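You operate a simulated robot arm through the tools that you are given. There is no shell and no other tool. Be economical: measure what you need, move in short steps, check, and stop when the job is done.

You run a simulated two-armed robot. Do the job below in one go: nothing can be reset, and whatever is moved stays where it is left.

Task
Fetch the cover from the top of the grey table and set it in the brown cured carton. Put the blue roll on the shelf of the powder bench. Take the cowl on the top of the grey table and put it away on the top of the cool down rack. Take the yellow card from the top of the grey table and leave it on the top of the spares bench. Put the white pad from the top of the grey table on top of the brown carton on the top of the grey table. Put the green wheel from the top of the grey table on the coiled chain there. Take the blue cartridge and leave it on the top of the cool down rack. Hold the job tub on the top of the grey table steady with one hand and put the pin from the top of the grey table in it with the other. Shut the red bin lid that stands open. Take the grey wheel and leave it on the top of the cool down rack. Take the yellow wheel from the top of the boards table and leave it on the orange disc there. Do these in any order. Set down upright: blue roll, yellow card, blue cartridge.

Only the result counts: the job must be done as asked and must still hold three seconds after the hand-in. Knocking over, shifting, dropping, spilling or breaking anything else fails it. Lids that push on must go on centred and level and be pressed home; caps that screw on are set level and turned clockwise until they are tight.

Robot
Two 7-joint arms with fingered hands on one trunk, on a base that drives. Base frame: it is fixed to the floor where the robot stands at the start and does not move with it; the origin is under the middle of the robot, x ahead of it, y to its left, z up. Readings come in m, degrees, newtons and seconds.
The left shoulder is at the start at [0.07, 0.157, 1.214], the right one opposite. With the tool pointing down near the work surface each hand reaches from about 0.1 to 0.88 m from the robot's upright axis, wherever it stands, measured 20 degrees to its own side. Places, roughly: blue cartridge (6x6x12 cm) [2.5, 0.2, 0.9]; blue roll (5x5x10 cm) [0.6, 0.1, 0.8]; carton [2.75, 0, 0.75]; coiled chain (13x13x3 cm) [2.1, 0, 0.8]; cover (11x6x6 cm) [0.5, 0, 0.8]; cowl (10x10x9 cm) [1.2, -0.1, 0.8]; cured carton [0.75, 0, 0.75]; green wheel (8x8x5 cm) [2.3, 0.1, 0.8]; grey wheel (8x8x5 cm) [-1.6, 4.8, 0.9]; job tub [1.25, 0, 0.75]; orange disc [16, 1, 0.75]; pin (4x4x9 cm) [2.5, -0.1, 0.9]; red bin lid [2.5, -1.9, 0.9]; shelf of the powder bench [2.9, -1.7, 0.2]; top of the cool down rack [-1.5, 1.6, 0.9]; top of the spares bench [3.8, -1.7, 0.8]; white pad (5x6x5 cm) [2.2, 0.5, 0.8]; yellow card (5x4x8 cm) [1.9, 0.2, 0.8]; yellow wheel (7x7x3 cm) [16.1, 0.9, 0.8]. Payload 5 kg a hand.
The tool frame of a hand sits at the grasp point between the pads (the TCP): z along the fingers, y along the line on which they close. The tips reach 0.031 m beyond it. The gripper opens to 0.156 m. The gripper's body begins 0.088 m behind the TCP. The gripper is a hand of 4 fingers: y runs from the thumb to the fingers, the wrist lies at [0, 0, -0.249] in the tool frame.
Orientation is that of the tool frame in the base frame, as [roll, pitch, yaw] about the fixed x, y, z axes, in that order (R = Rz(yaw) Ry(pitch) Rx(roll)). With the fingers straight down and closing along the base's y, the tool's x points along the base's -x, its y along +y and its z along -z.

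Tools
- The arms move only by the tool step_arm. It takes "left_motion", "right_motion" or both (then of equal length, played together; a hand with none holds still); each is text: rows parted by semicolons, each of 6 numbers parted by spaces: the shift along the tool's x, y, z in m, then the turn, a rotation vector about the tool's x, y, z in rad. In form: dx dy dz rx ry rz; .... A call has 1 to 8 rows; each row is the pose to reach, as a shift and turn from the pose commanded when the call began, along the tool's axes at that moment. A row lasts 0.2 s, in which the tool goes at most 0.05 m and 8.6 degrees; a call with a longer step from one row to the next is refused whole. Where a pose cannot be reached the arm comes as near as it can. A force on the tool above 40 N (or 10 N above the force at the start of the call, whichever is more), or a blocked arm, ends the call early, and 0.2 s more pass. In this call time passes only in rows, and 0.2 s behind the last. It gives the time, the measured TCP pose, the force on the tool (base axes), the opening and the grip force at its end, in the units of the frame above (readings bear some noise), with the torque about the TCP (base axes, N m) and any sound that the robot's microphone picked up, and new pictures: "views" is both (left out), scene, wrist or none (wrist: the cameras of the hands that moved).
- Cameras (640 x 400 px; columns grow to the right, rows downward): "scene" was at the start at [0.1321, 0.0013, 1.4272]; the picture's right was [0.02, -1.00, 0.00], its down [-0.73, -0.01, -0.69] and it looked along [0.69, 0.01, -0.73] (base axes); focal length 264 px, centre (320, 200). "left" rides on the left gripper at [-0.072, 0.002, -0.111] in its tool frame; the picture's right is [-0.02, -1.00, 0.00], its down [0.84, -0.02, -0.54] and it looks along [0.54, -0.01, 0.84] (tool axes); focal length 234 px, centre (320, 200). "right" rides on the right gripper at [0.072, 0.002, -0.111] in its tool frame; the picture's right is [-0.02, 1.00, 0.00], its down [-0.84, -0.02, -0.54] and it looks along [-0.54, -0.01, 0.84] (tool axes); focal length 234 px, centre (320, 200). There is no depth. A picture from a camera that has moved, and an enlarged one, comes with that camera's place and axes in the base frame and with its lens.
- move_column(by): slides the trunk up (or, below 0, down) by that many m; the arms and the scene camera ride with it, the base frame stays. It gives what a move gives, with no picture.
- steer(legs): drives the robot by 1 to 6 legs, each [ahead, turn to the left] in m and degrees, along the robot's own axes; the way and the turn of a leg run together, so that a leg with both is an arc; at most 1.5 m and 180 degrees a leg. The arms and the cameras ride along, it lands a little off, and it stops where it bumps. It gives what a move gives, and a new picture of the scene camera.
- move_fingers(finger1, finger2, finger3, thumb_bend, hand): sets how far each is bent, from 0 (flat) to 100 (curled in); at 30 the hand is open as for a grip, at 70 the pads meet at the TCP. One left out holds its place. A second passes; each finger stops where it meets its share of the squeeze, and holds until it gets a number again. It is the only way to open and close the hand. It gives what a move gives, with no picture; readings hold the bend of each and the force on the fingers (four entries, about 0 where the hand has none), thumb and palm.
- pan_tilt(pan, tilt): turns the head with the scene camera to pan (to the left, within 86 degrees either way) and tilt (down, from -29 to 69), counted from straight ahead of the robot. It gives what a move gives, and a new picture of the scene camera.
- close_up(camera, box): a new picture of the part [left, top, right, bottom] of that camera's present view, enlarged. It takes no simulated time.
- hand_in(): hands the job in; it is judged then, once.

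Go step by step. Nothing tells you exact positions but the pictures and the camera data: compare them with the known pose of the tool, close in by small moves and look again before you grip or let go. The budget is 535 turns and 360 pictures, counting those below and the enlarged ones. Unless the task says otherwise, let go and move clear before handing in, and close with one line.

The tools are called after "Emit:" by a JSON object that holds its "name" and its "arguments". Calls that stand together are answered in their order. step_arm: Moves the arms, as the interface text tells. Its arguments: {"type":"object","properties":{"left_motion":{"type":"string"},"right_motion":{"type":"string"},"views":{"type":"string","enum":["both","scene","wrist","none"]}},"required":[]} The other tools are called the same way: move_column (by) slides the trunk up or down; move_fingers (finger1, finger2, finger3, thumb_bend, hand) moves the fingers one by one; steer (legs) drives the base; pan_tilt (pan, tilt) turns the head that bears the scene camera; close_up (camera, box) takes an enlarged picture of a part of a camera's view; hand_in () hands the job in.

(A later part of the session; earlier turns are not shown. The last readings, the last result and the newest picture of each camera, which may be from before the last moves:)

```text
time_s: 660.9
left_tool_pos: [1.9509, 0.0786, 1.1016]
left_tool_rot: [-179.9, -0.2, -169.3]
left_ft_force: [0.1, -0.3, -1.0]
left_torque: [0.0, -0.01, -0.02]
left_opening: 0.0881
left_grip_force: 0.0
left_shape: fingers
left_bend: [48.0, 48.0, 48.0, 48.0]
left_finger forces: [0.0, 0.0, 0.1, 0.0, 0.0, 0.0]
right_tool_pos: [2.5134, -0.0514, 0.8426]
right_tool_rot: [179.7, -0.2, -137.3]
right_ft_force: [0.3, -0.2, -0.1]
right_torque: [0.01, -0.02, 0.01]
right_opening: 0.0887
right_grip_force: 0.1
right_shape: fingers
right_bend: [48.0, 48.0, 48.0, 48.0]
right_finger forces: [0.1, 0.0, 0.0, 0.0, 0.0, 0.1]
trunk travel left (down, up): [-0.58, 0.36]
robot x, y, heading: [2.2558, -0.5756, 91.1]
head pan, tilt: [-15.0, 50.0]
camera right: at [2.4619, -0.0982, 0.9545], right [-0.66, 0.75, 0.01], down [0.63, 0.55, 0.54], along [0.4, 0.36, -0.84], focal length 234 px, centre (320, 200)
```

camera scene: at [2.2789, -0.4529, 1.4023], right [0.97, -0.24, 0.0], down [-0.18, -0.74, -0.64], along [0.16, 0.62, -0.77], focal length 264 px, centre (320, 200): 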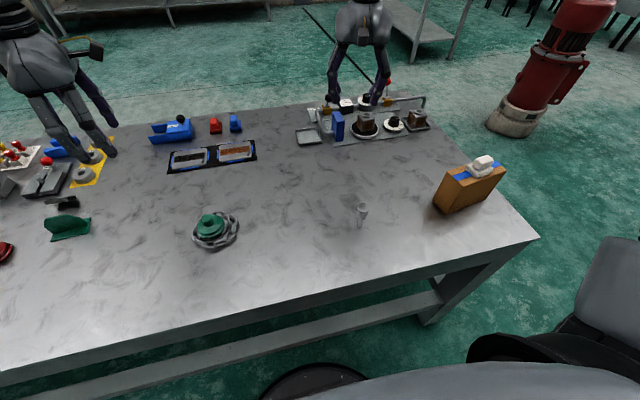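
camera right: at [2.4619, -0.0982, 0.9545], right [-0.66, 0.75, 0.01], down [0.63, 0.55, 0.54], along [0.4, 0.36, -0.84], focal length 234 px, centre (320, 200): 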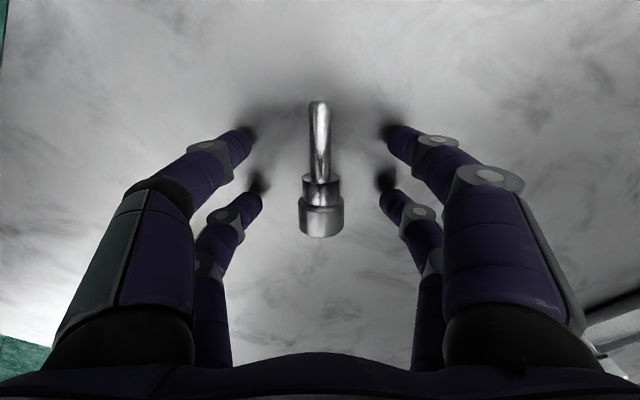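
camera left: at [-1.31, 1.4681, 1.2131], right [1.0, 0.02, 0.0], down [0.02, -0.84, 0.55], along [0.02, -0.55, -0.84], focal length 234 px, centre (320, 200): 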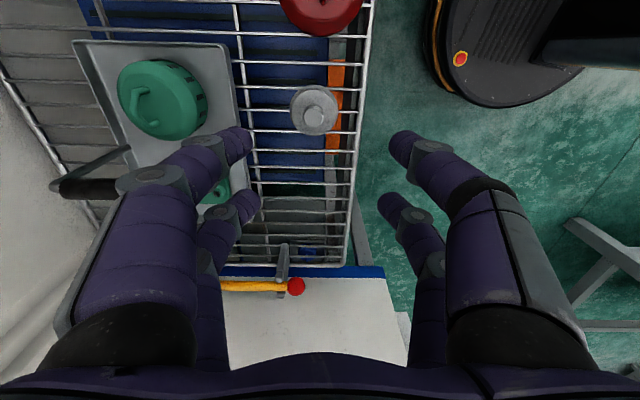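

Emit:
{"name": "step_arm", "arguments": {"right_motion": "-0.009 0 0 0 0 0", "views": "none"}}

Emit:
{"name": "move_fingers", "arguments": {"hand": "right", "finger1": 74, "finger2": 74, "finger3": 74, "thumb_bend": 74}}

Emit:
{"name": "close_up", "arguments": {"camera": "right", "box": [200, 90, 440, 270]}}

```text
time_s: 661.3
left_tool_pos: [1.9518, 0.0768, 1.1017]
left_tool_rot: [-179.7, -0.2, -169.3]
left_ft_force: [0.5, -0.4, 0.8]
left_torque: [-0.01, -0.01, -0.03]
left_opening: 0.0882
left_grip_force: 0.1
left_shape: fingers
left_bend: [48.0, 48.0, 48.0, 48.0]
left_finger forces: [0.0, 0.1, 0.0, 0.0, 0.1, 0.0]
right_tool_pos: [2.5211, -0.0464, 0.8437]
right_tool_rot: [179.7, -0.2, -137.3]
right_ft_force: [-0.6, 0.5, 0.6]
right_torque: [-0.01, -0.01, 0.04]
right_opening: 0.0884
right_grip_force: 0.0
right_shape: fingers
right_bend: [48.0, 48.0, 48.0, 48.0]
right_finger forces: [0.0, 0.0, 0.0, 0.1, 0.1, 0.0]
trunk travel left (down, up): [-0.58, 0.36]
robot x, y, heading: [2.2607, -0.5781, 91.0]
head pan, tilt: [-15.0, 50.0]
```

```text
time_s: 662.3
left_tool_pos: [1.9506, 0.078, 1.1016]
left_tool_rot: [-179.8, -0.2, -169.2]
left_ft_force: [0.4, -0.4, 0.2]
left_torque: [-0.01, 0.0, -0.01]
left_opening: 0.0885
left_grip_force: 0.0
left_shape: fingers
left_bend: [48.0, 48.0, 48.0, 48.0]
left_finger forces: [0.0, 0.1, 0.1, 0.0, 0.0, 0.0]
right_tool_pos: [2.521, -0.0453, 0.8441]
right_tool_rot: [179.7, -0.2, -137.4]
right_ft_force: [-1.6, -0.4, 0.4]
right_torque: [-0.07, 0.05, -0.04]
right_opening: 0.0006
right_grip_force: 11.5
right_shape: fingers
right_bend: [72.0, 63.0, 63.0, 72.0]
right_finger forces: [5.0, 6.6, 7.0, 0.0, 4.3, 0.0]
trunk travel left (down, up): [-0.58, 0.36]
robot x, y, heading: [2.259, -0.5794, 91.1]
head pan, tilt: [-15.0, 50.0]
```

```text
2.22 times, centred on (320, 180) of right
camera zoom: at [2.4688, -0.0924, 0.9549], right [-0.66, 0.75, 0.0], down [0.63, 0.55, 0.54], along [0.4, 0.36, -0.84], focal length 520 px, centre (320, 244)
```

zoom: 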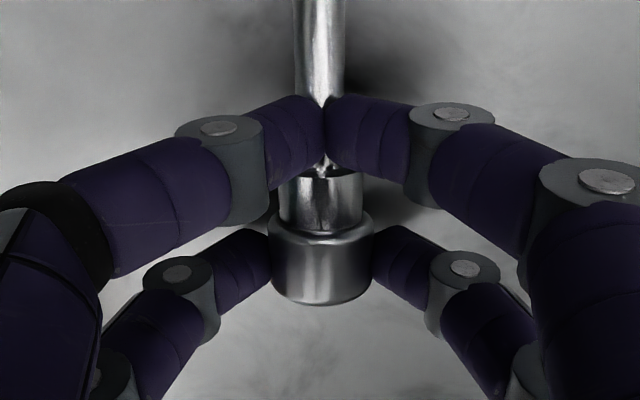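

Held by head and stem. I lift it and check.

Emit:
{"name": "move_fingers", "arguments": {"hand": "right", "finger1": 80, "finger2": 76, "finger3": 76, "thumb_bend": 80}}

Emit:
{"name": "step_arm", "arguments": {"right_motion": "0 0 -0.02 0 0 0; 0 0 -0.06 0 0 0; 0 0 -0.1 0 0 0; 0 0 -0.14 0 0 0; 0 0 -0.18 0 0 0; 0 0 -0.21 0 0 0", "views": "wrist"}}

```text
time_s: 663.3
left_tool_pos: [1.9517, 0.0782, 1.1014]
left_tool_rot: [-179.9, -0.1, -169.4]
left_ft_force: [0.1, 0.4, 0.3]
left_torque: [0.02, 0.02, 0.02]
left_opening: 0.0887
left_grip_force: 0.0
left_shape: fingers
left_bend: [48.0, 48.0, 48.0, 48.0]
left_finger forces: [0.0, 0.0, 0.1, 0.0, 0.0, 0.0]
right_tool_pos: [2.5211, -0.046, 0.8443]
right_tool_rot: [179.6, -0.2, -137.3]
right_ft_force: [1.3, -2.2, 1.2]
right_torque: [-0.1, 0.05, 0.02]
right_opening: 0.0003
right_grip_force: 18.5
right_shape: fingers
right_bend: [72.0, 62.0, 64.0, 74.0]
right_finger forces: [9.2, 8.7, 6.6, 0.0, 12.3, 0.1]
trunk travel left (down, up): [-0.58, 0.36]
robot x, y, heading: [2.259, -0.5785, 90.8]
head pan, tilt: [-15.0, 50.0]
```

```text
time_s: 664.7
left_tool_pos: [1.9506, 0.0774, 1.1005]
left_tool_rot: [-179.9, -0.2, -169.3]
left_ft_force: [-0.3, -0.3, 0.0]
left_torque: [0.03, -0.02, -0.03]
left_opening: 0.0885
left_grip_force: 0.2
left_shape: fingers
left_bend: [48.0, 48.0, 48.0, 48.0]
left_finger forces: [0.0, 0.0, 0.0, 0.0, 0.1, 0.0]
right_tool_pos: [2.5214, -0.047, 1.0522]
right_tool_rot: [179.7, -0.2, -137.2]
right_ft_force: [-0.1, 0.2, -2.5]
right_torque: [-0.02, 0.01, -0.01]
right_opening: 0.0002
right_grip_force: 7.4
right_shape: fingers
right_bend: [72.0, 62.0, 64.0, 75.0]
right_finger forces: [0.1, 7.3, 7.4, 0.0, 0.1, 0.0]
trunk travel left (down, up): [-0.58, 0.36]
robot x, y, heading: [2.2617, -0.5811, 91.1]
head pan, tilt: [-15.0, 50.0]
camera right: at [2.4694, -0.0933, 1.1644], right [-0.66, 0.75, 0.0], down [0.63, 0.55, 0.54], along [0.4, 0.36, -0.84], focal length 234 px, centre (320, 200)
```

right: 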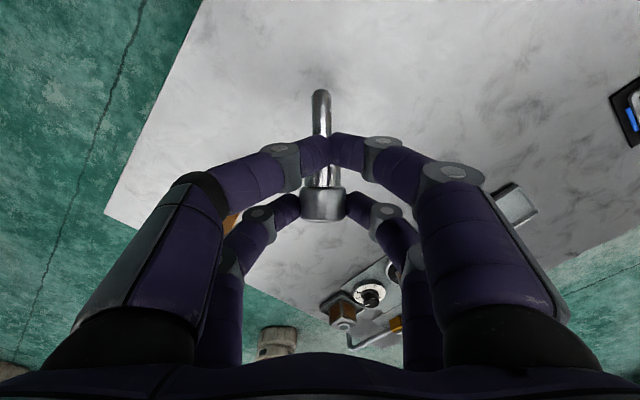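

The pin is held. I drive west to stand before the job tub.

Emit:
{"name": "steer", "arguments": {"legs": [[-0.15, 0], [0, 89], [1.04, 0], [0, -90], [0.13, 0]]}}

Emit:
{"name": "pan_tilt", "arguments": {"pan": 0, "tilt": 50}}

Emit:
{"name": "close_up", "arguments": {"camera": "right", "box": [200, 60, 440, 260]}}

```text
time_s: 679.5
left_tool_pos: [0.9512, 0.0809, 1.1013]
left_tool_rot: [-179.9, -0.3, -171.9]
left_ft_force: [-0.2, 1.5, -0.9]
left_torque: [0.02, 0.0, -0.02]
left_opening: 0.0885
left_grip_force: 0.0
left_shape: fingers
left_bend: [48.0, 48.0, 48.0, 48.0]
left_finger forces: [0.0, 0.1, 0.0, 0.0, 0.1, 0.1]
right_tool_pos: [1.5166, -0.0704, 1.0527]
right_tool_rot: [179.7, -0.2, -139.9]
right_ft_force: [-0.5, 0.0, -2.9]
right_torque: [0.0, 0.03, -0.03]
right_opening: 0.0004
right_grip_force: 6.5
right_shape: fingers
right_bend: [72.0, 62.0, 64.0, 75.0]
right_finger forces: [0.0, 6.9, 6.8, 0.1, 0.1, 0.0]
trunk travel left (down, up): [-0.58, 0.36]
robot x, y, heading: [1.2302, -0.5886, 88.4]
head pan, tilt: [-15.0, 50.0]
camera scene: at [1.2557, -0.4652, 1.4025], right [0.96, -0.28, 0.0], down [-0.22, -0.73, -0.64], along [0.18, 0.62, -0.77], focal length 264 px, centre (320, 200)
```

scene: 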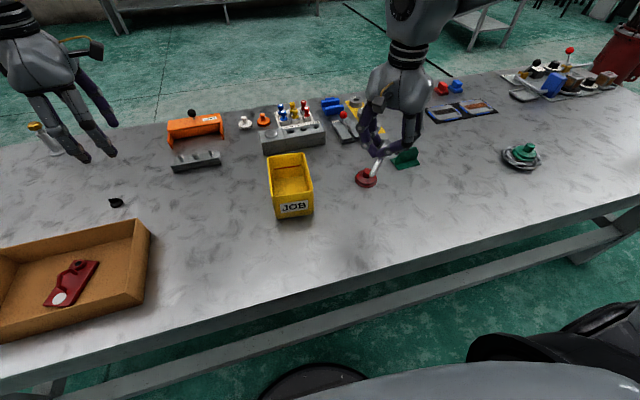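

```text
time_s: 680.3
left_tool_pos: [0.9521, 0.0803, 1.1008]
left_tool_rot: [-179.8, -0.2, -172.0]
left_ft_force: [-0.6, -0.7, -0.4]
left_torque: [0.0, 0.01, 0.01]
left_opening: 0.0884
left_grip_force: 0.0
left_shape: fingers
left_bend: [48.0, 48.0, 48.0, 48.0]
left_finger forces: [0.0, 0.0, 0.0, 0.0, 0.0, 0.0]
right_tool_pos: [1.5159, -0.0683, 1.0532]
right_tool_rot: [179.7, -0.3, -139.8]
right_ft_force: [0.5, -0.4, -3.1]
right_torque: [0.01, 0.03, -0.01]
right_opening: 0.0003
right_grip_force: 7.2
right_shape: fingers
right_bend: [72.0, 62.0, 64.0, 75.0]
right_finger forces: [0.0, 6.9, 6.7, 0.1, 0.1, 0.0]
trunk travel left (down, up): [-0.58, 0.36]
robot x, y, heading: [1.2302, -0.5881, 88.5]
head pan, tilt: [0.0, 50.0]
camera scene: at [1.2357, -0.4607, 1.4023], right [1.0, -0.03, 0.0], down [-0.02, -0.77, -0.64], along [0.02, 0.64, -0.77], focal length 264 px, centre (320, 200)
```

scene: 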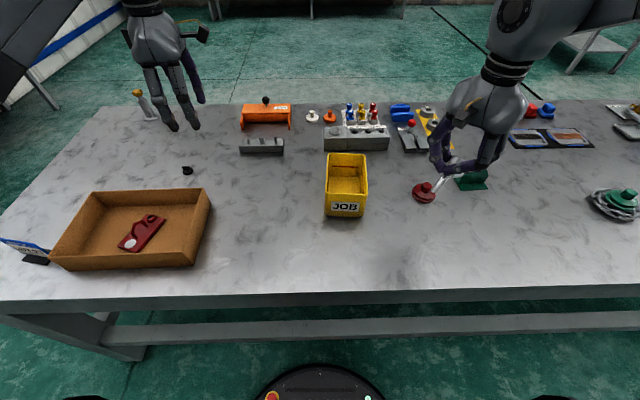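

```text
2.00 times, centred on (320, 160) of right
camera zoom: at [1.4618, -0.1123, 1.1636], right [-0.63, 0.78, 0.0], down [0.66, 0.53, 0.54], along [0.42, 0.34, -0.84], focal length 468 px, centre (320, 280)
```

zoom: 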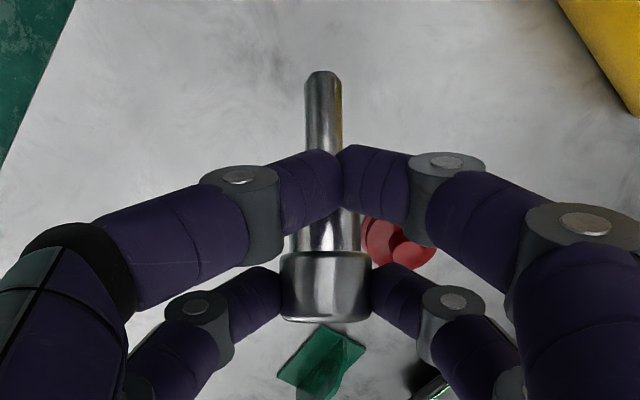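

Emit:
{"name": "close_up", "arguments": {"camera": "scene", "box": [290, 130, 410, 230]}}

```text
4.00 times, centred on (350, 180) of scene
camera zoom: at [1.2357, -0.4607, 1.4023], right [1.0, -0.03, 0.0], down [-0.02, -0.77, -0.64], along [0.02, 0.64, -0.77], focal length 1057 px, centre (200, 280)
```

zoom: 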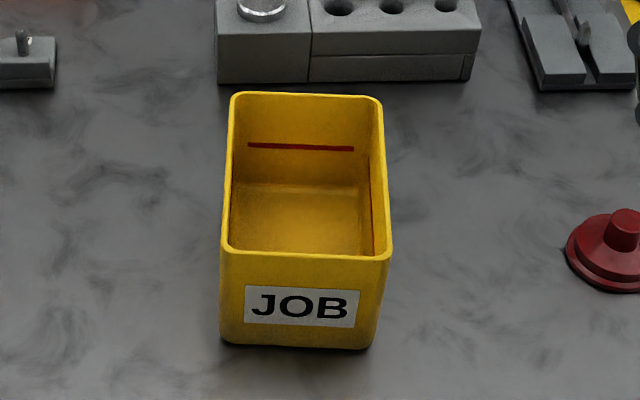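

The tub spans x 1.265–1.375, y -0.02–0.13, rim z≈0.897. The left hand will pinch its left wall; I bring it over, turning it to close along x.

Emit:
{"name": "step_arm", "arguments": {"left_motion": "-0.03 -0.0105 0.005 0 0 -0.147; -0.06 -0.021 0.01 0 0 -0.294; -0.09 -0.0315 0.015 0 0 -0.441; -0.12 -0.042 0.02 0 0 -0.588; -0.15 -0.0525 0.025 0 0 -0.735; -0.18 -0.063 0.03 0 0 -0.882; -0.21 -0.0735 0.035 0 0 -1.029; -0.2386 -0.084 0.04 0 0 -1.176"}}

```text
time_s: 682.1
left_tool_pos: [1.1999, 0.031, 1.0604]
left_tool_rot: [179.8, -0.3, -104.3]
left_ft_force: [0.1, 0.5, -0.3]
left_torque: [0.0, 0.01, -0.01]
left_opening: 0.0886
left_grip_force: 0.0
left_shape: fingers
left_bend: [48.0, 48.0, 48.0, 48.0]
left_finger forces: [0.0, 0.0, 0.0, 0.0, 0.0, 0.0]
right_tool_pos: [1.5172, -0.0683, 1.052]
right_tool_rot: [179.7, -0.3, -139.8]
right_ft_force: [0.5, -0.2, -3.3]
right_torque: [-0.04, 0.08, -0.04]
right_opening: 0.0001
right_grip_force: 6.6
right_shape: fingers
right_bend: [72.0, 62.0, 64.0, 75.0]
right_finger forces: [0.1, 6.8, 6.7, 0.0, 0.1, 0.0]
trunk travel left (down, up): [-0.58, 0.36]
robot x, y, heading: [1.23, -0.5886, 88.3]
head pan, tilt: [0.0, 50.0]
camera scene: at [1.2371, -0.4612, 1.4023], right [1.0, -0.03, 0.0], down [-0.02, -0.77, -0.64], along [0.02, 0.64, -0.77], focal length 264 px, centre (320, 200)
camera left: at [1.2164, 0.101, 1.1719], right [0.97, -0.22, 0.0], down [-0.19, -0.82, 0.55], along [-0.13, -0.53, -0.84], focal length 234 px, centre (320, 200)
```

scene: 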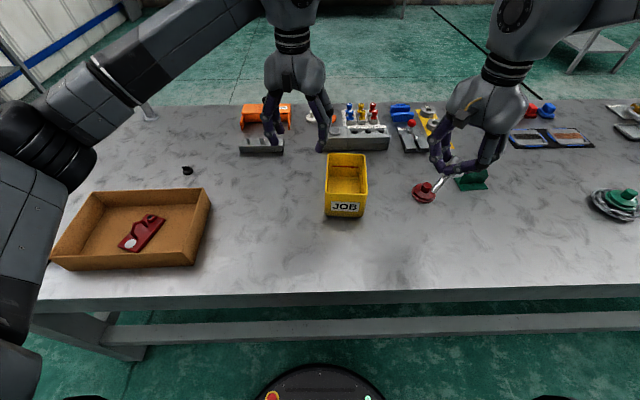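
left: 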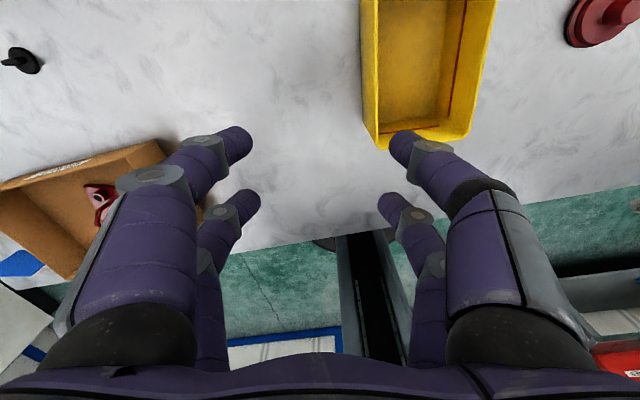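

Emit:
{"name": "move_fingers", "arguments": {"hand": "left", "finger1": 59, "finger2": 59, "finger3": 59, "thumb_bend": 59}}

Emit:
{"name": "step_arm", "arguments": {"left_motion": "-0.01 -0.02 0.02 0.09 0 -0.066; -0.02 -0.04 0.04 0.18 0 -0.132; -0.0297 -0.0595 0.06 0.26 0 -0.197"}}

```text
time_s: 683.1
left_tool_pos: [1.1995, 0.0307, 1.0612]
left_tool_rot: [179.9, -0.2, -104.6]
left_ft_force: [0.2, -0.3, 0.0]
left_torque: [0.03, 0.02, 0.02]
left_opening: 0.046
left_grip_force: 0.1
left_shape: fingers
left_bend: [59.0, 59.0, 59.0, 59.0]
left_finger forces: [0.1, 0.1, 0.0, 0.0, 0.0, 0.0]
right_tool_pos: [1.5165, -0.0683, 1.0524]
right_tool_rot: [179.7, -0.3, -139.9]
right_ft_force: [-0.3, 0.9, -3.8]
right_torque: [-0.01, 0.06, -0.01]
right_opening: 0.0
right_grip_force: 7.4
right_shape: fingers
right_bend: [72.0, 62.0, 64.0, 75.0]
right_finger forces: [0.1, 6.9, 6.8, 0.0, 0.1, 0.1]
trunk travel left (down, up): [-0.58, 0.36]
robot x, y, heading: [1.2298, -0.5884, 88.2]
head pan, tilt: [0.0, 50.0]
```

```text
time_s: 683.9
left_tool_pos: [1.2641, 0.0453, 0.9998]
left_tool_rot: [-165.4, -1.7, -93.2]
left_ft_force: [-0.4, 0.2, 0.8]
left_torque: [-0.01, 0.04, -0.01]
left_opening: 0.0459
left_grip_force: 0.1
left_shape: fingers
left_bend: [59.0, 59.0, 59.0, 59.0]
left_finger forces: [0.1, 0.0, 0.1, 0.0, 0.0, 0.0]
right_tool_pos: [1.5169, -0.068, 1.0534]
right_tool_rot: [179.7, -0.3, -139.8]
right_ft_force: [0.9, 0.1, -3.0]
right_torque: [-0.04, 0.0, 0.04]
right_opening: 0.0
right_grip_force: 6.2
right_shape: fingers
right_bend: [72.0, 62.0, 64.0, 75.0]
right_finger forces: [0.0, 6.9, 6.8, 0.1, 0.1, 0.0]
trunk travel left (down, up): [-0.58, 0.36]
robot x, y, heading: [1.2299, -0.5879, 88.2]
head pan, tilt: [0.0, 50.0]
camera scene: at [1.2358, -0.4607, 1.4023], right [1.0, -0.03, 0.0], down [-0.02, -0.77, -0.64], along [0.02, 0.64, -0.77], focal length 264 px, centre (320, 200)
camera left: at [1.238, 0.121, 1.1053], right [0.97, -0.02, 0.25], down [-0.16, -0.81, 0.56], along [0.19, -0.58, -0.79], focal length 234 px, centre (320, 200)
```

scene: 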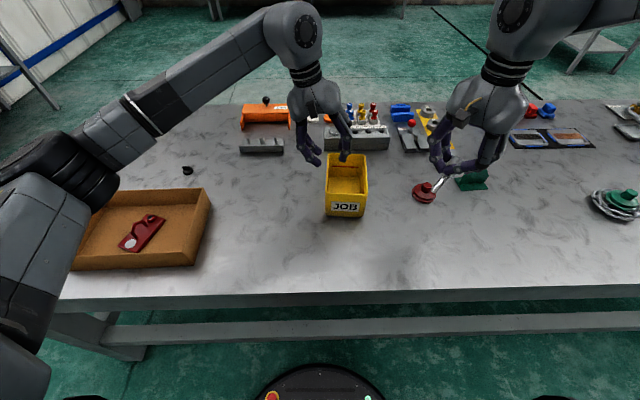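
left: 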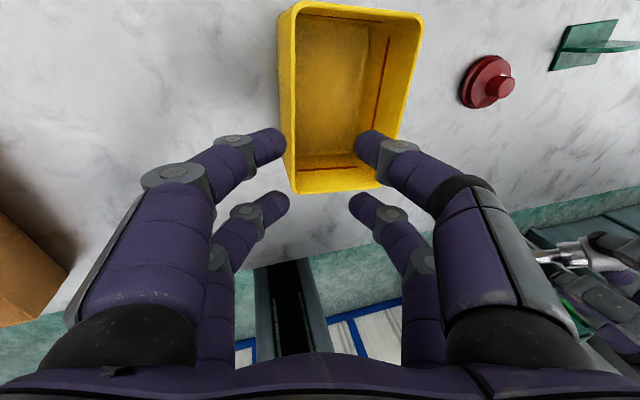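

Emit:
{"name": "step_arm", "arguments": {"left_motion": "-0.001 0.0087 0.0294 0 0 0; -0.0018 0.0174 0.0589 0 0 0; -0.0026 0.0261 0.0883 0 0 0", "views": "wrist"}}

```text
time_s: 684.7
left_tool_pos: [1.2617, 0.0456, 0.9064]
left_tool_rot: [-165.3, -1.6, -93.4]
left_ft_force: [-0.3, -1.0, 0.0]
left_torque: [0.01, -0.03, 0.0]
left_opening: 0.0459
left_grip_force: 0.0
left_shape: fingers
left_bend: [59.0, 59.0, 59.0, 59.0]
left_finger forces: [0.0, 0.1, 0.0, 0.0, 0.1, 0.1]
right_tool_pos: [1.5162, -0.0685, 1.0529]
right_tool_rot: [179.7, -0.4, -139.7]
right_ft_force: [-0.6, 0.3, -2.1]
right_torque: [-0.03, 0.02, 0.02]
right_opening: 0.0
right_grip_force: 6.5
right_shape: fingers
right_bend: [72.0, 62.0, 64.0, 75.0]
right_finger forces: [0.1, 7.0, 6.8, 0.1, 0.1, 0.1]
trunk travel left (down, up): [-0.58, 0.36]
robot x, y, heading: [1.2346, -0.5864, 88.4]
head pan, tilt: [0.0, 50.0]
camera left: at [1.2351, 0.122, 1.0127], right [0.97, -0.02, 0.25], down [-0.17, -0.81, 0.56], along [0.19, -0.58, -0.79], focal length 234 px, centre (320, 200)
```

left: 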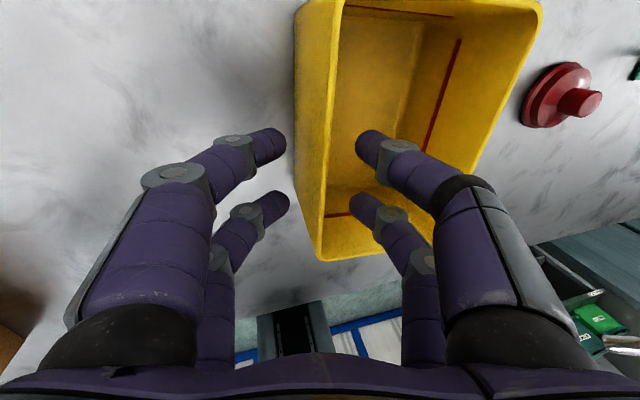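

Emit:
{"name": "move_fingers", "arguments": {"hand": "left", "finger1": 74, "finger2": 74, "finger3": 74, "thumb_bend": 74}}

Emit:
{"name": "close_up", "arguments": {"camera": "left", "box": [200, 60, 440, 260]}}

```text
time_s: 685.7
left_tool_pos: [1.2631, 0.0462, 0.9073]
left_tool_rot: [-165.4, -1.7, -93.3]
left_ft_force: [-0.2, -1.8, 0.5]
left_torque: [0.04, 0.06, -0.04]
left_opening: 0.004
left_grip_force: 11.8
left_shape: fingers
left_bend: [72.0, 72.0, 72.0, 71.0]
left_finger forces: [5.6, 5.7, 4.9, 0.1, 6.9, 0.1]
right_tool_pos: [1.5166, -0.0684, 1.0523]
right_tool_rot: [179.7, -0.2, -139.8]
right_ft_force: [0.2, 0.0, -3.4]
right_torque: [-0.03, 0.0, 0.0]
right_opening: 0.0003
right_grip_force: 6.7
right_shape: fingers
right_bend: [72.0, 62.0, 64.0, 75.0]
right_finger forces: [0.1, 7.0, 6.8, 0.0, 0.0, 0.0]
trunk travel left (down, up): [-0.58, 0.36]
robot x, y, heading: [1.2277, -0.5898, 88.4]
head pan, tilt: [0.0, 50.0]
```

```text
2.00 times, centred on (320, 160) of left
camera zoom: at [1.2351, 0.122, 1.0128], right [0.97, -0.02, 0.25], down [-0.17, -0.81, 0.56], along [0.19, -0.58, -0.79], focal length 468 px, centre (320, 280)
```

zoom: 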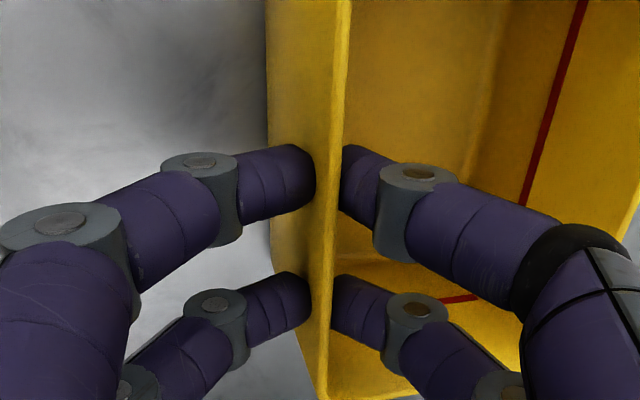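

This grip would leave too little room for the other hand. I'll instead hold the tub across its two sides from the front with the left hand tilted, so its opening stays free; first I let go and rise.

Emit:
{"name": "move_fingers", "arguments": {"hand": "left", "finger1": 58, "finger2": 58, "finger3": 58, "thumb_bend": 58}}

Emit:
{"name": "step_arm", "arguments": {"left_motion": "0 -0.0101 -0.0387 0 0 0; 0 -0.0202 -0.0774 0 0 0; 0 -0.0353 -0.1162 0 0 0; 0 -0.045 -0.15 0 0 0", "views": "none"}}

Emit:
{"name": "steer", "arguments": {"legs": [[-0.1, 0]]}}

```text
time_s: 686.7
left_tool_pos: [1.2629, 0.0465, 0.9076]
left_tool_rot: [-165.5, -1.6, -93.2]
left_ft_force: [-0.3, 0.4, 0.7]
left_torque: [0.03, -0.03, 0.0]
left_opening: 0.0527
left_grip_force: 0.0
left_shape: fingers
left_bend: [57.0, 57.0, 57.0, 57.0]
left_finger forces: [0.0, 0.0, 0.0, 0.0, 0.0, 0.0]
right_tool_pos: [1.5156, -0.0692, 1.052]
right_tool_rot: [179.7, -0.3, -139.8]
right_ft_force: [-0.1, -0.5, -2.1]
right_torque: [0.0, -0.01, -0.03]
right_opening: 0.0001
right_grip_force: 6.7
right_shape: fingers
right_bend: [72.0, 62.0, 64.0, 75.0]
right_finger forces: [0.1, 6.8, 6.8, 0.0, 0.0, 0.0]
trunk travel left (down, up): [-0.58, 0.36]
robot x, y, heading: [1.2349, -0.5879, 88.5]
head pan, tilt: [0.0, 50.0]
```

```text
time_s: 687.7
left_tool_pos: [1.2693, 0.05, 1.0654]
left_tool_rot: [-165.4, -1.7, -93.3]
left_ft_force: [-0.6, 0.0, -0.7]
left_torque: [0.01, 0.01, 0.01]
left_opening: 0.0524
left_grip_force: 0.1
left_shape: fingers
left_bend: [57.0, 57.0, 57.0, 57.0]
left_finger forces: [0.1, 0.0, 0.0, 0.0, 0.1, 0.0]
right_tool_pos: [1.5165, -0.0707, 1.0527]
right_tool_rot: [179.7, -0.3, -139.8]
right_ft_force: [0.5, 0.8, -2.6]
right_torque: [-0.01, 0.04, 0.02]
right_opening: 0.0001
right_grip_force: 6.6
right_shape: fingers
right_bend: [72.0, 62.0, 64.0, 75.0]
right_finger forces: [0.0, 6.8, 6.7, 0.1, 0.0, 0.1]
trunk travel left (down, up): [-0.58, 0.36]
robot x, y, heading: [1.2308, -0.5895, 88.4]
head pan, tilt: [0.0, 50.0]
```

```text
time_s: 688.9
left_tool_pos: [1.265, -0.0502, 1.0658]
left_tool_rot: [-165.4, -1.5, -93.4]
left_ft_force: [-0.8, -0.2, 0.3]
left_torque: [0.01, 0.02, 0.01]
left_opening: 0.0523
left_grip_force: 0.1
left_shape: fingers
left_bend: [57.0, 57.0, 57.0, 57.0]
left_finger forces: [0.0, 0.0, 0.0, 0.0, 0.0, 0.1]
right_tool_pos: [1.5134, -0.1695, 1.0528]
right_tool_rot: [179.7, -0.2, -139.7]
right_ft_force: [0.0, -0.2, -3.0]
right_torque: [-0.01, 0.04, 0.01]
right_opening: 0.0
right_grip_force: 6.9
right_shape: fingers
right_bend: [72.0, 62.0, 64.0, 75.0]
right_finger forces: [0.1, 6.8, 6.8, 0.1, 0.1, 0.0]
trunk travel left (down, up): [-0.58, 0.36]
robot x, y, heading: [1.2297, -0.6891, 88.5]
head pan, tilt: [0.0, 50.0]
camera scene: at [1.2331, -0.5619, 1.4024], right [1.0, -0.03, 0.0], down [-0.02, -0.77, -0.64], along [0.02, 0.64, -0.77], focal length 264 px, centre (320, 200)
```

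scene: 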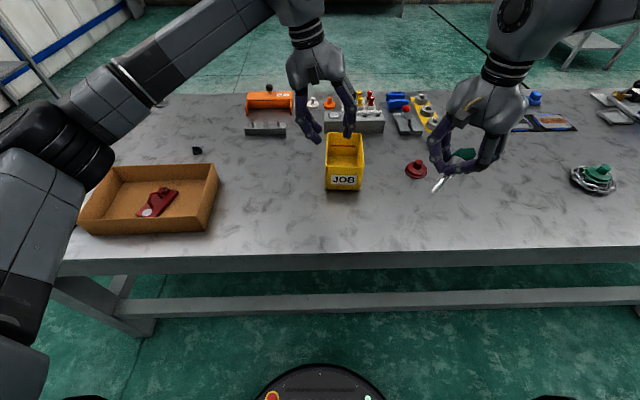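

I shift the base 0.17 m to the east so both hands can work over the tub.

Emit:
{"name": "steer", "arguments": {"legs": [[0, -88.5], [0.17, 0], [0, 90]]}}

Emit:
{"name": "step_arm", "arguments": {"left_motion": "0.01 0.015 0 -0.09 -0.12 0; 0.02 0.03 0 -0.17 -0.24 0; 0.03 0.04 0 -0.26 -0.36 0; 0.04 0.05 0 -0.26 -0.5 0; 0.05 0.05 0 -0.26 -0.62 0; 0.06 0.05 0 -0.26 -0.74 0; 0.07 0.05 0 -0.26 -0.86 0"}}

```text
time_s: 697.9
left_tool_pos: [1.4063, -0.0473, 1.0664]
left_tool_rot: [-165.3, -1.7, -90.7]
left_ft_force: [0.2, -0.2, 0.2]
left_torque: [0.0, 0.01, 0.0]
left_opening: 0.0527
left_grip_force: 0.0
left_shape: fingers
left_bend: [57.0, 57.0, 57.0, 57.0]
left_finger forces: [0.0, 0.0, 0.0, 0.0, 0.0, 0.0]
right_tool_pos: [1.6596, -0.1543, 1.0523]
right_tool_rot: [179.8, -0.3, -137.3]
right_ft_force: [-0.2, -0.1, -4.0]
right_torque: [-0.01, 0.0, -0.01]
right_opening: 0.0001
right_grip_force: 6.7
right_shape: fingers
right_bend: [72.0, 62.0, 64.0, 75.0]
right_finger forces: [0.1, 6.6, 6.6, 0.1, 0.0, 0.0]
trunk travel left (down, up): [-0.58, 0.36]
robot x, y, heading: [1.4012, -0.6875, 91.0]
head pan, tilt: [0.0, 50.0]
camera scene: at [1.3968, -0.5592, 1.4023], right [1.0, 0.02, 0.0], down [0.01, -0.77, -0.64], along [-0.01, 0.64, -0.77], focal length 264 px, centre (320, 200)
```

scene: 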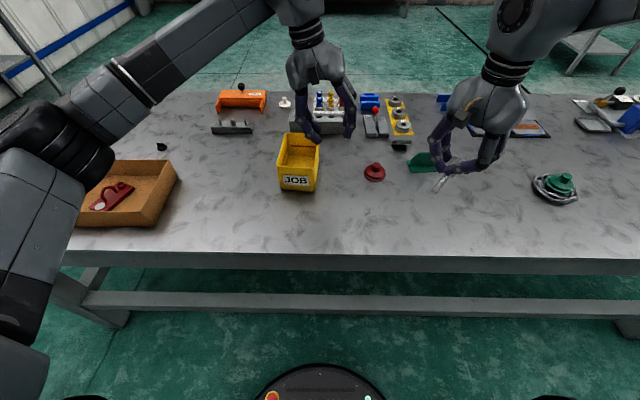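

```text
time_s: 699.5
left_tool_pos: [1.3547, -0.1172, 1.0549]
left_tool_rot: [-178.0, 47.2, -83.2]
left_ft_force: [0.7, -1.0, -0.1]
left_torque: [0.0, -0.02, 0.01]
left_opening: 0.0529
left_grip_force: 0.0
left_shape: fingers
left_bend: [57.0, 57.0, 57.0, 57.0]
left_finger forces: [0.0, 0.0, 0.0, 0.1, 0.0, 0.0]
right_tool_pos: [1.6587, -0.1555, 1.0516]
right_tool_rot: [179.7, -0.2, -137.3]
right_ft_force: [0.9, 0.1, -2.5]
right_torque: [-0.05, 0.01, 0.01]
right_opening: 0.0
right_grip_force: 7.0
right_shape: fingers
right_bend: [72.0, 62.0, 64.0, 75.0]
right_finger forces: [0.0, 6.6, 6.5, 0.0, 0.0, 0.0]
trunk travel left (down, up): [-0.58, 0.36]
robot x, y, heading: [1.3971, -0.6877, 91.1]
head pan, tilt: [0.0, 50.0]
camera scene: at [1.3963, -0.5599, 1.4024], right [1.0, 0.02, 0.0], down [0.01, -0.77, -0.64], along [-0.01, 0.64, -0.77], focal length 264 px, centre (320, 200)
camera left: at [1.3534, -0.1504, 1.1833], right [0.99, 0.11, 0.04], down [0.12, -0.96, -0.24], along [0.01, 0.25, -0.97], focal length 234 px, centre (320, 200)
```

scene: 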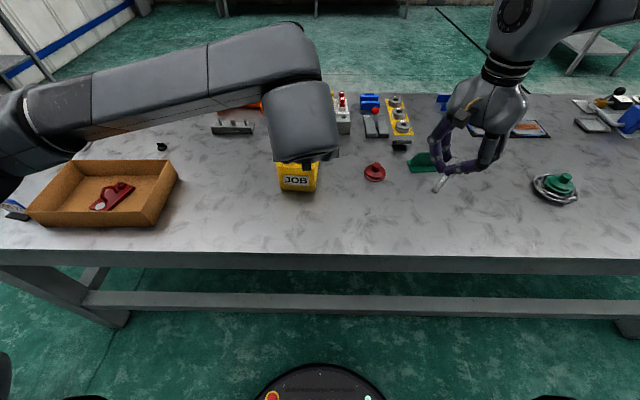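
left: 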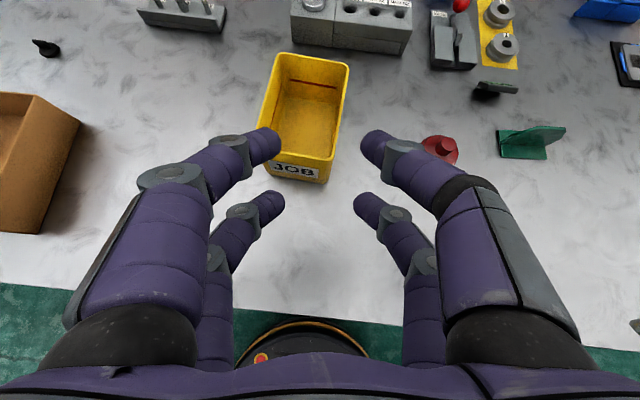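

Emit:
{"name": "move_fingers", "arguments": {"hand": "left", "finger1": 33, "finger2": 33, "finger3": 33, "thumb_bend": 33}}

Emit:
{"name": "step_arm", "arguments": {"left_motion": "0.015 0.012 0.036 0.051 0 0.048; 0.031 0.024 0.073 0.103 0 0.095; 0.046 0.0365 0.109 0.154 0 0.143"}}

```text
time_s: 700.5
left_tool_pos: [1.3579, -0.1157, 1.0552]
left_tool_rot: [-178.1, 47.0, -83.3]
left_ft_force: [0.8, 0.2, 0.4]
left_torque: [0.02, -0.01, 0.0]
left_opening: 0.1481
left_grip_force: 0.1
left_shape: fingers
left_bend: [33.0, 33.0, 33.0, 33.0]
left_finger forces: [0.1, 0.0, 0.0, 0.0, 0.0, 0.0]
right_tool_pos: [1.6586, -0.1558, 1.0527]
right_tool_rot: [179.7, -0.3, -137.2]
right_ft_force: [0.1, -0.4, -2.2]
right_torque: [-0.05, 0.02, 0.01]
right_opening: 0.0
right_grip_force: 6.8
right_shape: fingers
right_bend: [72.0, 62.0, 64.0, 75.0]
right_finger forces: [0.0, 6.7, 6.6, 0.0, 0.0, 0.0]
trunk travel left (down, up): [-0.58, 0.36]
robot x, y, heading: [1.399, -0.689, 90.8]
head pan, tilt: [0.0, 50.0]
```

```text
time_s: 701.3
left_tool_pos: [1.3187, -0.071, 0.945]
left_tool_rot: [-178.1, 47.3, -95.4]
left_ft_force: [0.4, 0.7, 0.1]
left_torque: [0.0, 0.01, 0.01]
left_opening: 0.1485
left_grip_force: 0.2
left_shape: fingers
left_bend: [33.0, 33.0, 33.0, 33.0]
left_finger forces: [0.0, 0.0, 0.0, 0.1, 0.0, 0.0]
right_tool_pos: [1.6596, -0.1552, 1.0523]
right_tool_rot: [179.9, -0.3, -137.3]
right_ft_force: [-0.8, 0.0, -2.4]
right_torque: [-0.04, 0.01, 0.03]
right_opening: 0.0001
right_grip_force: 6.5
right_shape: fingers
right_bend: [72.0, 62.0, 64.0, 75.0]
right_finger forces: [0.1, 6.7, 6.7, 0.1, 0.0, 0.0]
trunk travel left (down, up): [-0.58, 0.36]
robot x, y, heading: [1.3916, -0.6847, 91.1]
head pan, tilt: [0.0, 50.0]
camera scene: at [1.3957, -0.5588, 1.4024], right [1.0, 0.02, 0.0], down [0.01, -0.77, -0.64], along [-0.01, 0.64, -0.77], focal length 264 px, centre (320, 200)
camera left: at [1.3085, -0.1029, 1.0743], right [0.99, -0.1, 0.04], down [-0.09, -0.96, -0.25], along [0.07, 0.24, -0.97], focal length 234 px, centre (320, 200)
```

scene: 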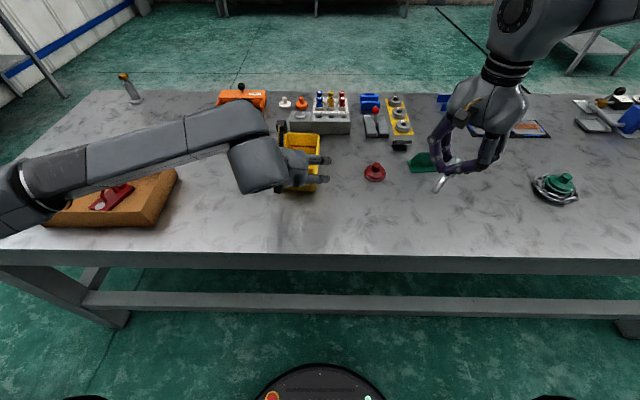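
left: 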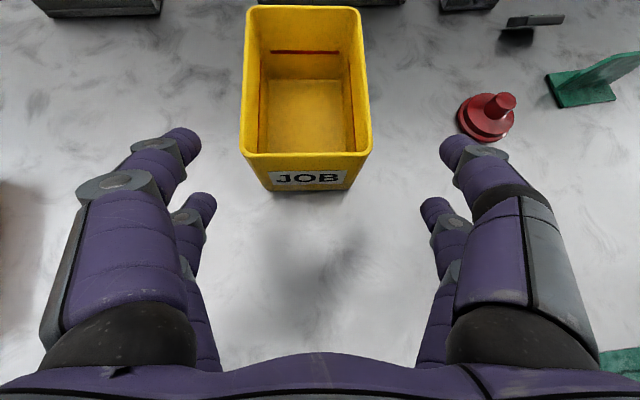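

Emit:
{"name": "step_arm", "arguments": {"left_motion": "0.001 0.009 0.038 0 0 0; 0.002 0.009 0.077 0 0 0; 0.0028 0.009 0.115 0 0 0", "views": "wrist"}}

```text
time_s: 702.1
left_tool_pos: [1.3213, 0.0121, 0.8652]
left_tool_rot: [-178.2, 47.3, -95.4]
left_ft_force: [0.7, 0.7, 0.6]
left_torque: [0.01, 0.01, 0.04]
left_opening: 0.1483
left_grip_force: 0.0
left_shape: fingers
left_bend: [33.0, 33.0, 33.0, 33.0]
left_finger forces: [0.0, 0.0, 0.0, 0.1, 0.0, 0.1]
right_tool_pos: [1.6598, -0.1544, 1.0521]
right_tool_rot: [179.7, -0.4, -137.3]
right_ft_force: [0.1, -0.6, -3.3]
right_torque: [-0.04, 0.03, 0.01]
right_opening: 0.0001
right_grip_force: 6.6
right_shape: fingers
right_bend: [72.0, 62.0, 64.0, 75.0]
right_finger forces: [0.0, 6.6, 6.6, 0.0, 0.1, 0.0]
trunk travel left (down, up): [-0.58, 0.36]
robot x, y, heading: [1.3962, -0.6866, 91.1]
head pan, tilt: [0.0, 50.0]
camera left: at [1.3119, -0.0199, 0.9939], right [0.99, -0.1, 0.04], down [-0.09, -0.96, -0.25], along [0.06, 0.24, -0.97], focal length 234 px, centre (320, 200)
```

left: 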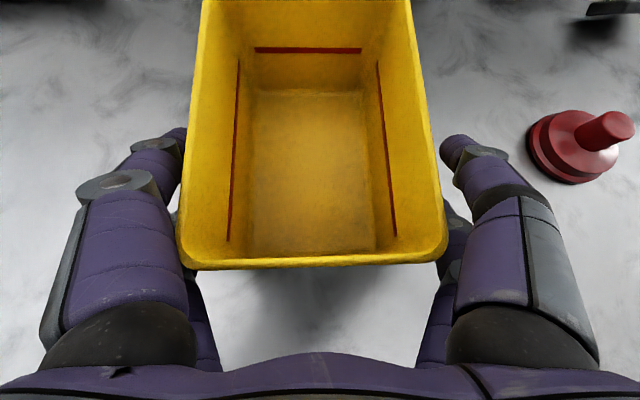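

Emit:
{"name": "move_fingers", "arguments": {"hand": "left", "finger1": 50, "finger2": 50, "finger3": 50, "thumb_bend": 50}}

Emit:
{"name": "close_up", "arguments": {"camera": "left", "box": [0, 0, 640, 400]}}

```text
time_s: 703.1
left_tool_pos: [1.3217, 0.0113, 0.8654]
left_tool_rot: [-178.1, 47.2, -95.4]
left_ft_force: [-0.4, 0.9, 0.5]
left_torque: [0.09, 0.17, -0.01]
left_opening: 0.1096
left_grip_force: 17.1
left_shape: fingers
left_bend: [41.0, 42.0, 44.0, 47.0]
left_finger forces: [8.8, 8.5, 6.2, 0.0, 10.7, 0.0]
right_tool_pos: [1.6587, -0.154, 1.0516]
right_tool_rot: [179.7, -0.3, -137.3]
right_ft_force: [0.7, -0.2, -3.2]
right_torque: [-0.03, 0.05, -0.03]
right_opening: 0.0001
right_grip_force: 6.4
right_shape: fingers
right_bend: [72.0, 62.0, 64.0, 75.0]
right_finger forces: [0.0, 6.6, 6.6, 0.0, 0.0, 0.0]
trunk travel left (down, up): [-0.58, 0.36]
robot x, y, heading: [1.3966, -0.6856, 91.1]
head pan, tilt: [0.0, 50.0]
```

```text
1.00 times, centred on (320, 200) of left (not enlarged: the box is as wide or as high as the picture)
camera zoom: at [1.3118, -0.021, 0.9944], right [0.99, -0.1, 0.04], down [-0.09, -0.96, -0.25], along [0.06, 0.24, -0.97], focal length 234 px, centre (320, 200)
```

zoom: 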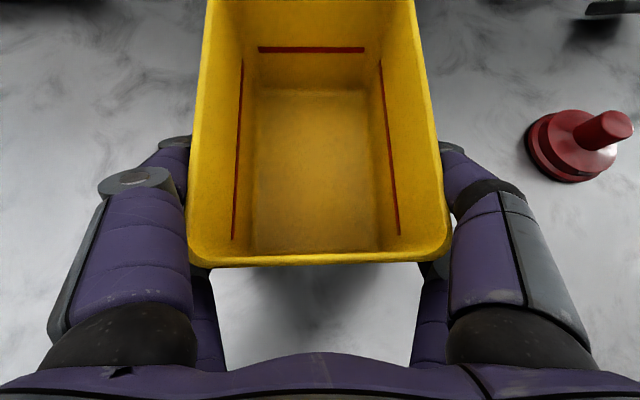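

The tub is held firmly and its opening is clear. Now the right hand brings the pin over, turning it along the tub.

Emit:
{"name": "step_arm", "arguments": {"right_motion": "0 0.0439 -0.004 0 0 -0.105; 0 0.0877 -0.008 0 0 -0.21; 0 0.1316 -0.013 0 0 -0.316; 0.001 0.1754 -0.017 0 0 -0.42; 0.001 0.2193 -0.022 0 0 -0.526; 0.001 0.2631 -0.026 0 0 -0.63; 0.001 0.307 -0.03 0 0 -0.737"}}

```text
time_s: 704.7
left_tool_pos: [1.3207, 0.0117, 0.8666]
left_tool_rot: [-178.1, 47.2, -95.3]
left_ft_force: [0.0, -2.6, 1.3]
left_torque: [0.06, 0.28, 0.12]
left_opening: 0.1102
left_grip_force: 16.2
left_shape: fingers
left_bend: [41.0, 41.0, 44.0, 47.0]
left_finger forces: [8.7, 8.4, 6.3, 0.0, 10.6, 0.0]
right_tool_pos: [1.5117, 0.0019, 1.0792]
right_tool_rot: [179.5, 0.1, -95.0]
right_ft_force: [0.8, 0.1, -1.8]
right_torque: [-0.01, 0.0, -0.01]
right_opening: 0.0
right_grip_force: 7.3
right_shape: fingers
right_bend: [72.0, 62.0, 64.0, 75.0]
right_finger forces: [0.0, 7.3, 7.3, 0.0, 0.0, 0.1]
right hand out of reach, approached as far as the arm can: row 5, 6, 7
trunk travel left (down, up): [-0.58, 0.36]
robot x, y, heading: [1.3968, -0.6878, 91.2]
head pan, tilt: [0.0, 50.0]
camera scene: at [1.397, -0.559, 1.4023], right [1.0, 0.02, 0.0], down [0.01, -0.77, -0.64], along [-0.01, 0.64, -0.77], focal length 264 px, centre (320, 200)
camera right: at [1.506, -0.0686, 1.1905], right [-0.99, 0.11, 0.01], down [0.1, 0.83, 0.55], along [0.05, 0.54, -0.84], focal length 234 px, centre (320, 200)
```

scene: 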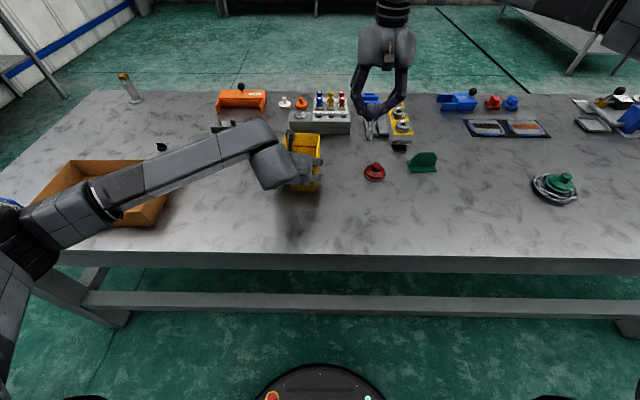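
right: 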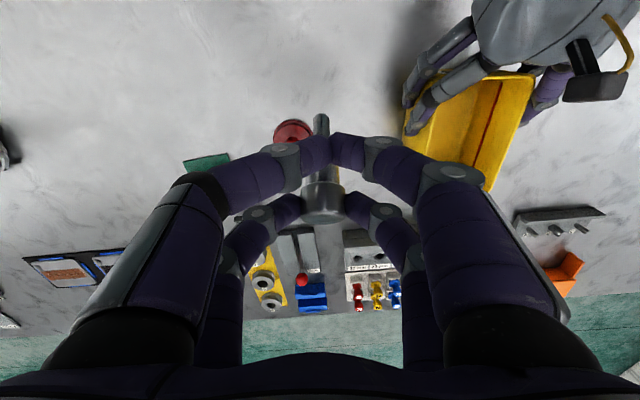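

The upright hand cannot reach that far left. Tilting it so the wrist stays to the right should help, so I try that.

Emit:
{"name": "step_arm", "arguments": {"right_motion": "-0.01 0.023 0 -0.14 0 0; -0.02 0.046 0 -0.28 0 0; -0.03 0.069 0 -0.42 0 0; -0.04 0.092 0 -0.56 0 0; -0.048 0.1146 0 -0.7 0 0"}}

```text
time_s: 705.9
left_tool_pos: [1.3224, 0.012, 0.8661]
left_tool_rot: [-178.1, 47.2, -95.4]
left_ft_force: [0.5, 0.5, -0.4]
left_torque: [0.03, 0.14, 0.03]
left_opening: 0.1097
left_grip_force: 17.2
left_shape: fingers
left_bend: [41.0, 41.0, 44.0, 47.0]
left_finger forces: [8.5, 8.1, 6.4, 0.0, 10.6, 0.1]
right_tool_pos: [1.402, 0.0553, 1.0822]
right_tool_rot: [139.3, 0.1, -95.0]
right_ft_force: [-0.1, -0.3, -1.6]
right_torque: [-0.03, -0.09, -0.01]
right_opening: 0.0003
right_grip_force: 7.6
right_shape: fingers
right_bend: [72.0, 62.0, 64.0, 75.0]
right_finger forces: [0.0, 6.4, 8.2, 0.0, 0.1, 0.1]
right hand out of reach, approached as far as the arm can: row 5
trunk travel left (down, up): [-0.58, 0.36]
robot x, y, heading: [1.3971, -0.6901, 91.0]
head pan, tilt: [0.0, 50.0]
camera scene: at [1.3968, -0.559, 1.4023], right [1.0, 0.02, 0.0], down [0.01, -0.77, -0.64], along [-0.01, 0.64, -0.77], focal length 264 px, centre (320, 200)
camera right: at [1.4688, -0.0212, 1.1663], right [-0.75, 0.09, 0.65], down [0.44, 0.8, 0.4], along [-0.49, 0.59, -0.64], focal length 234 px, centre (320, 200)
```

scene: 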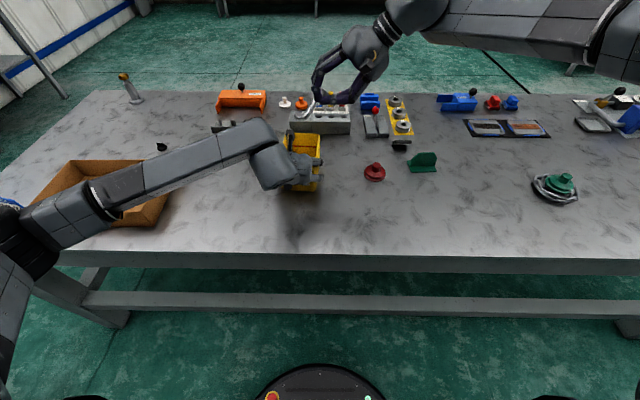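
right: 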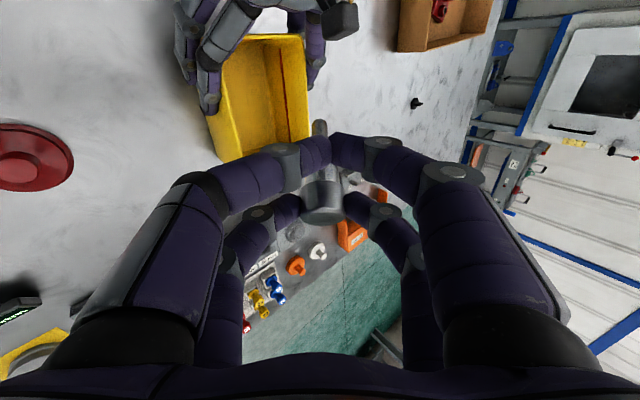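

Emit:
{"name": "step_arm", "arguments": {"right_motion": "0 0.0065 0.023 -0.07 0 0; 0 0.013 0.046 -0.14 0 0; 0 0.0196 0.0696 -0.2 0 0"}}

Emit:
{"name": "close_up", "arguments": {"camera": "scene", "box": [240, 60, 400, 210]}}

```text
time_s: 706.7
left_tool_pos: [1.3214, 0.0108, 0.8665]
left_tool_rot: [-178.1, 47.3, -95.4]
left_ft_force: [0.5, -0.6, 0.3]
left_torque: [-0.01, 0.15, 0.02]
left_opening: 0.1097
left_grip_force: 16.5
left_shape: fingers
left_bend: [41.0, 41.0, 44.0, 47.0]
left_finger forces: [8.6, 8.0, 6.3, 0.0, 10.7, 0.0]
right_tool_pos: [1.3577, 0.0393, 1.0469]
right_tool_rot: [128.0, 0.1, -95.1]
right_ft_force: [0.2, 0.3, -1.6]
right_torque: [-0.04, -0.07, 0.0]
right_opening: 0.0
right_grip_force: 7.0
right_shape: fingers
right_bend: [72.0, 62.0, 64.0, 75.0]
right_finger forces: [0.0, 6.2, 8.4, 0.0, 0.0, 0.1]
right hand out of reach, approached as far as the arm can: row 1, 2, 3
trunk travel left (down, up): [-0.58, 0.36]
robot x, y, heading: [1.3975, -0.6876, 90.8]
head pan, tilt: [0.0, 50.0]
camera scene: at [1.3965, -0.5591, 1.4023], right [1.0, 0.02, 0.0], down [0.01, -0.77, -0.64], along [-0.01, 0.64, -0.77], focal length 264 px, centre (320, 200)
camera right: at [1.4384, -0.0389, 1.1165], right [-0.61, 0.08, 0.79], down [0.51, 0.8, 0.32], along [-0.6, 0.6, -0.53], focal length 234 px, centre (320, 200)
```

scene: 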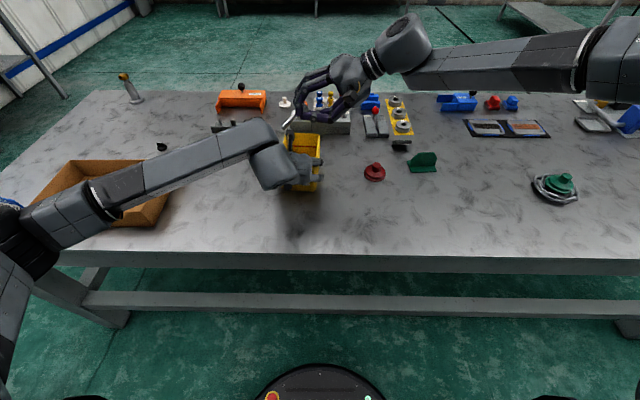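
right: 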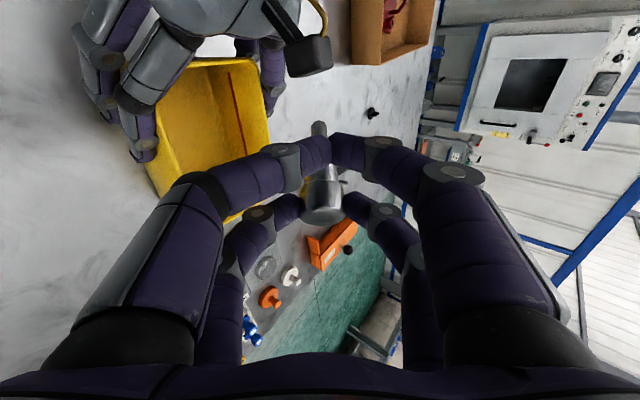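

```text
2.67 times, centred on (320, 135) of scene
camera zoom: at [1.3965, -0.5591, 1.4023], right [1.0, 0.02, 0.0], down [0.01, -0.77, -0.64], along [-0.01, 0.64, -0.77], focal length 705 px, centre (320, 373)
```

zoom: 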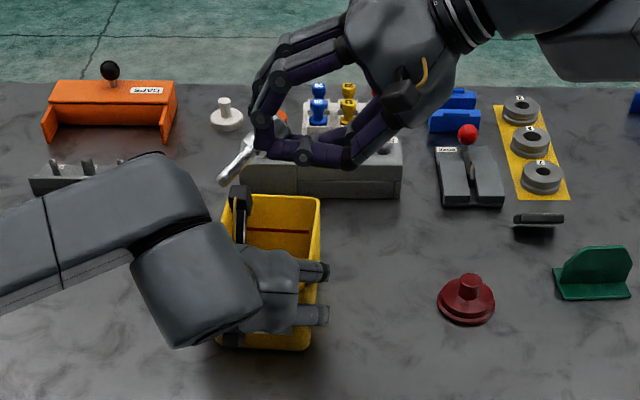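

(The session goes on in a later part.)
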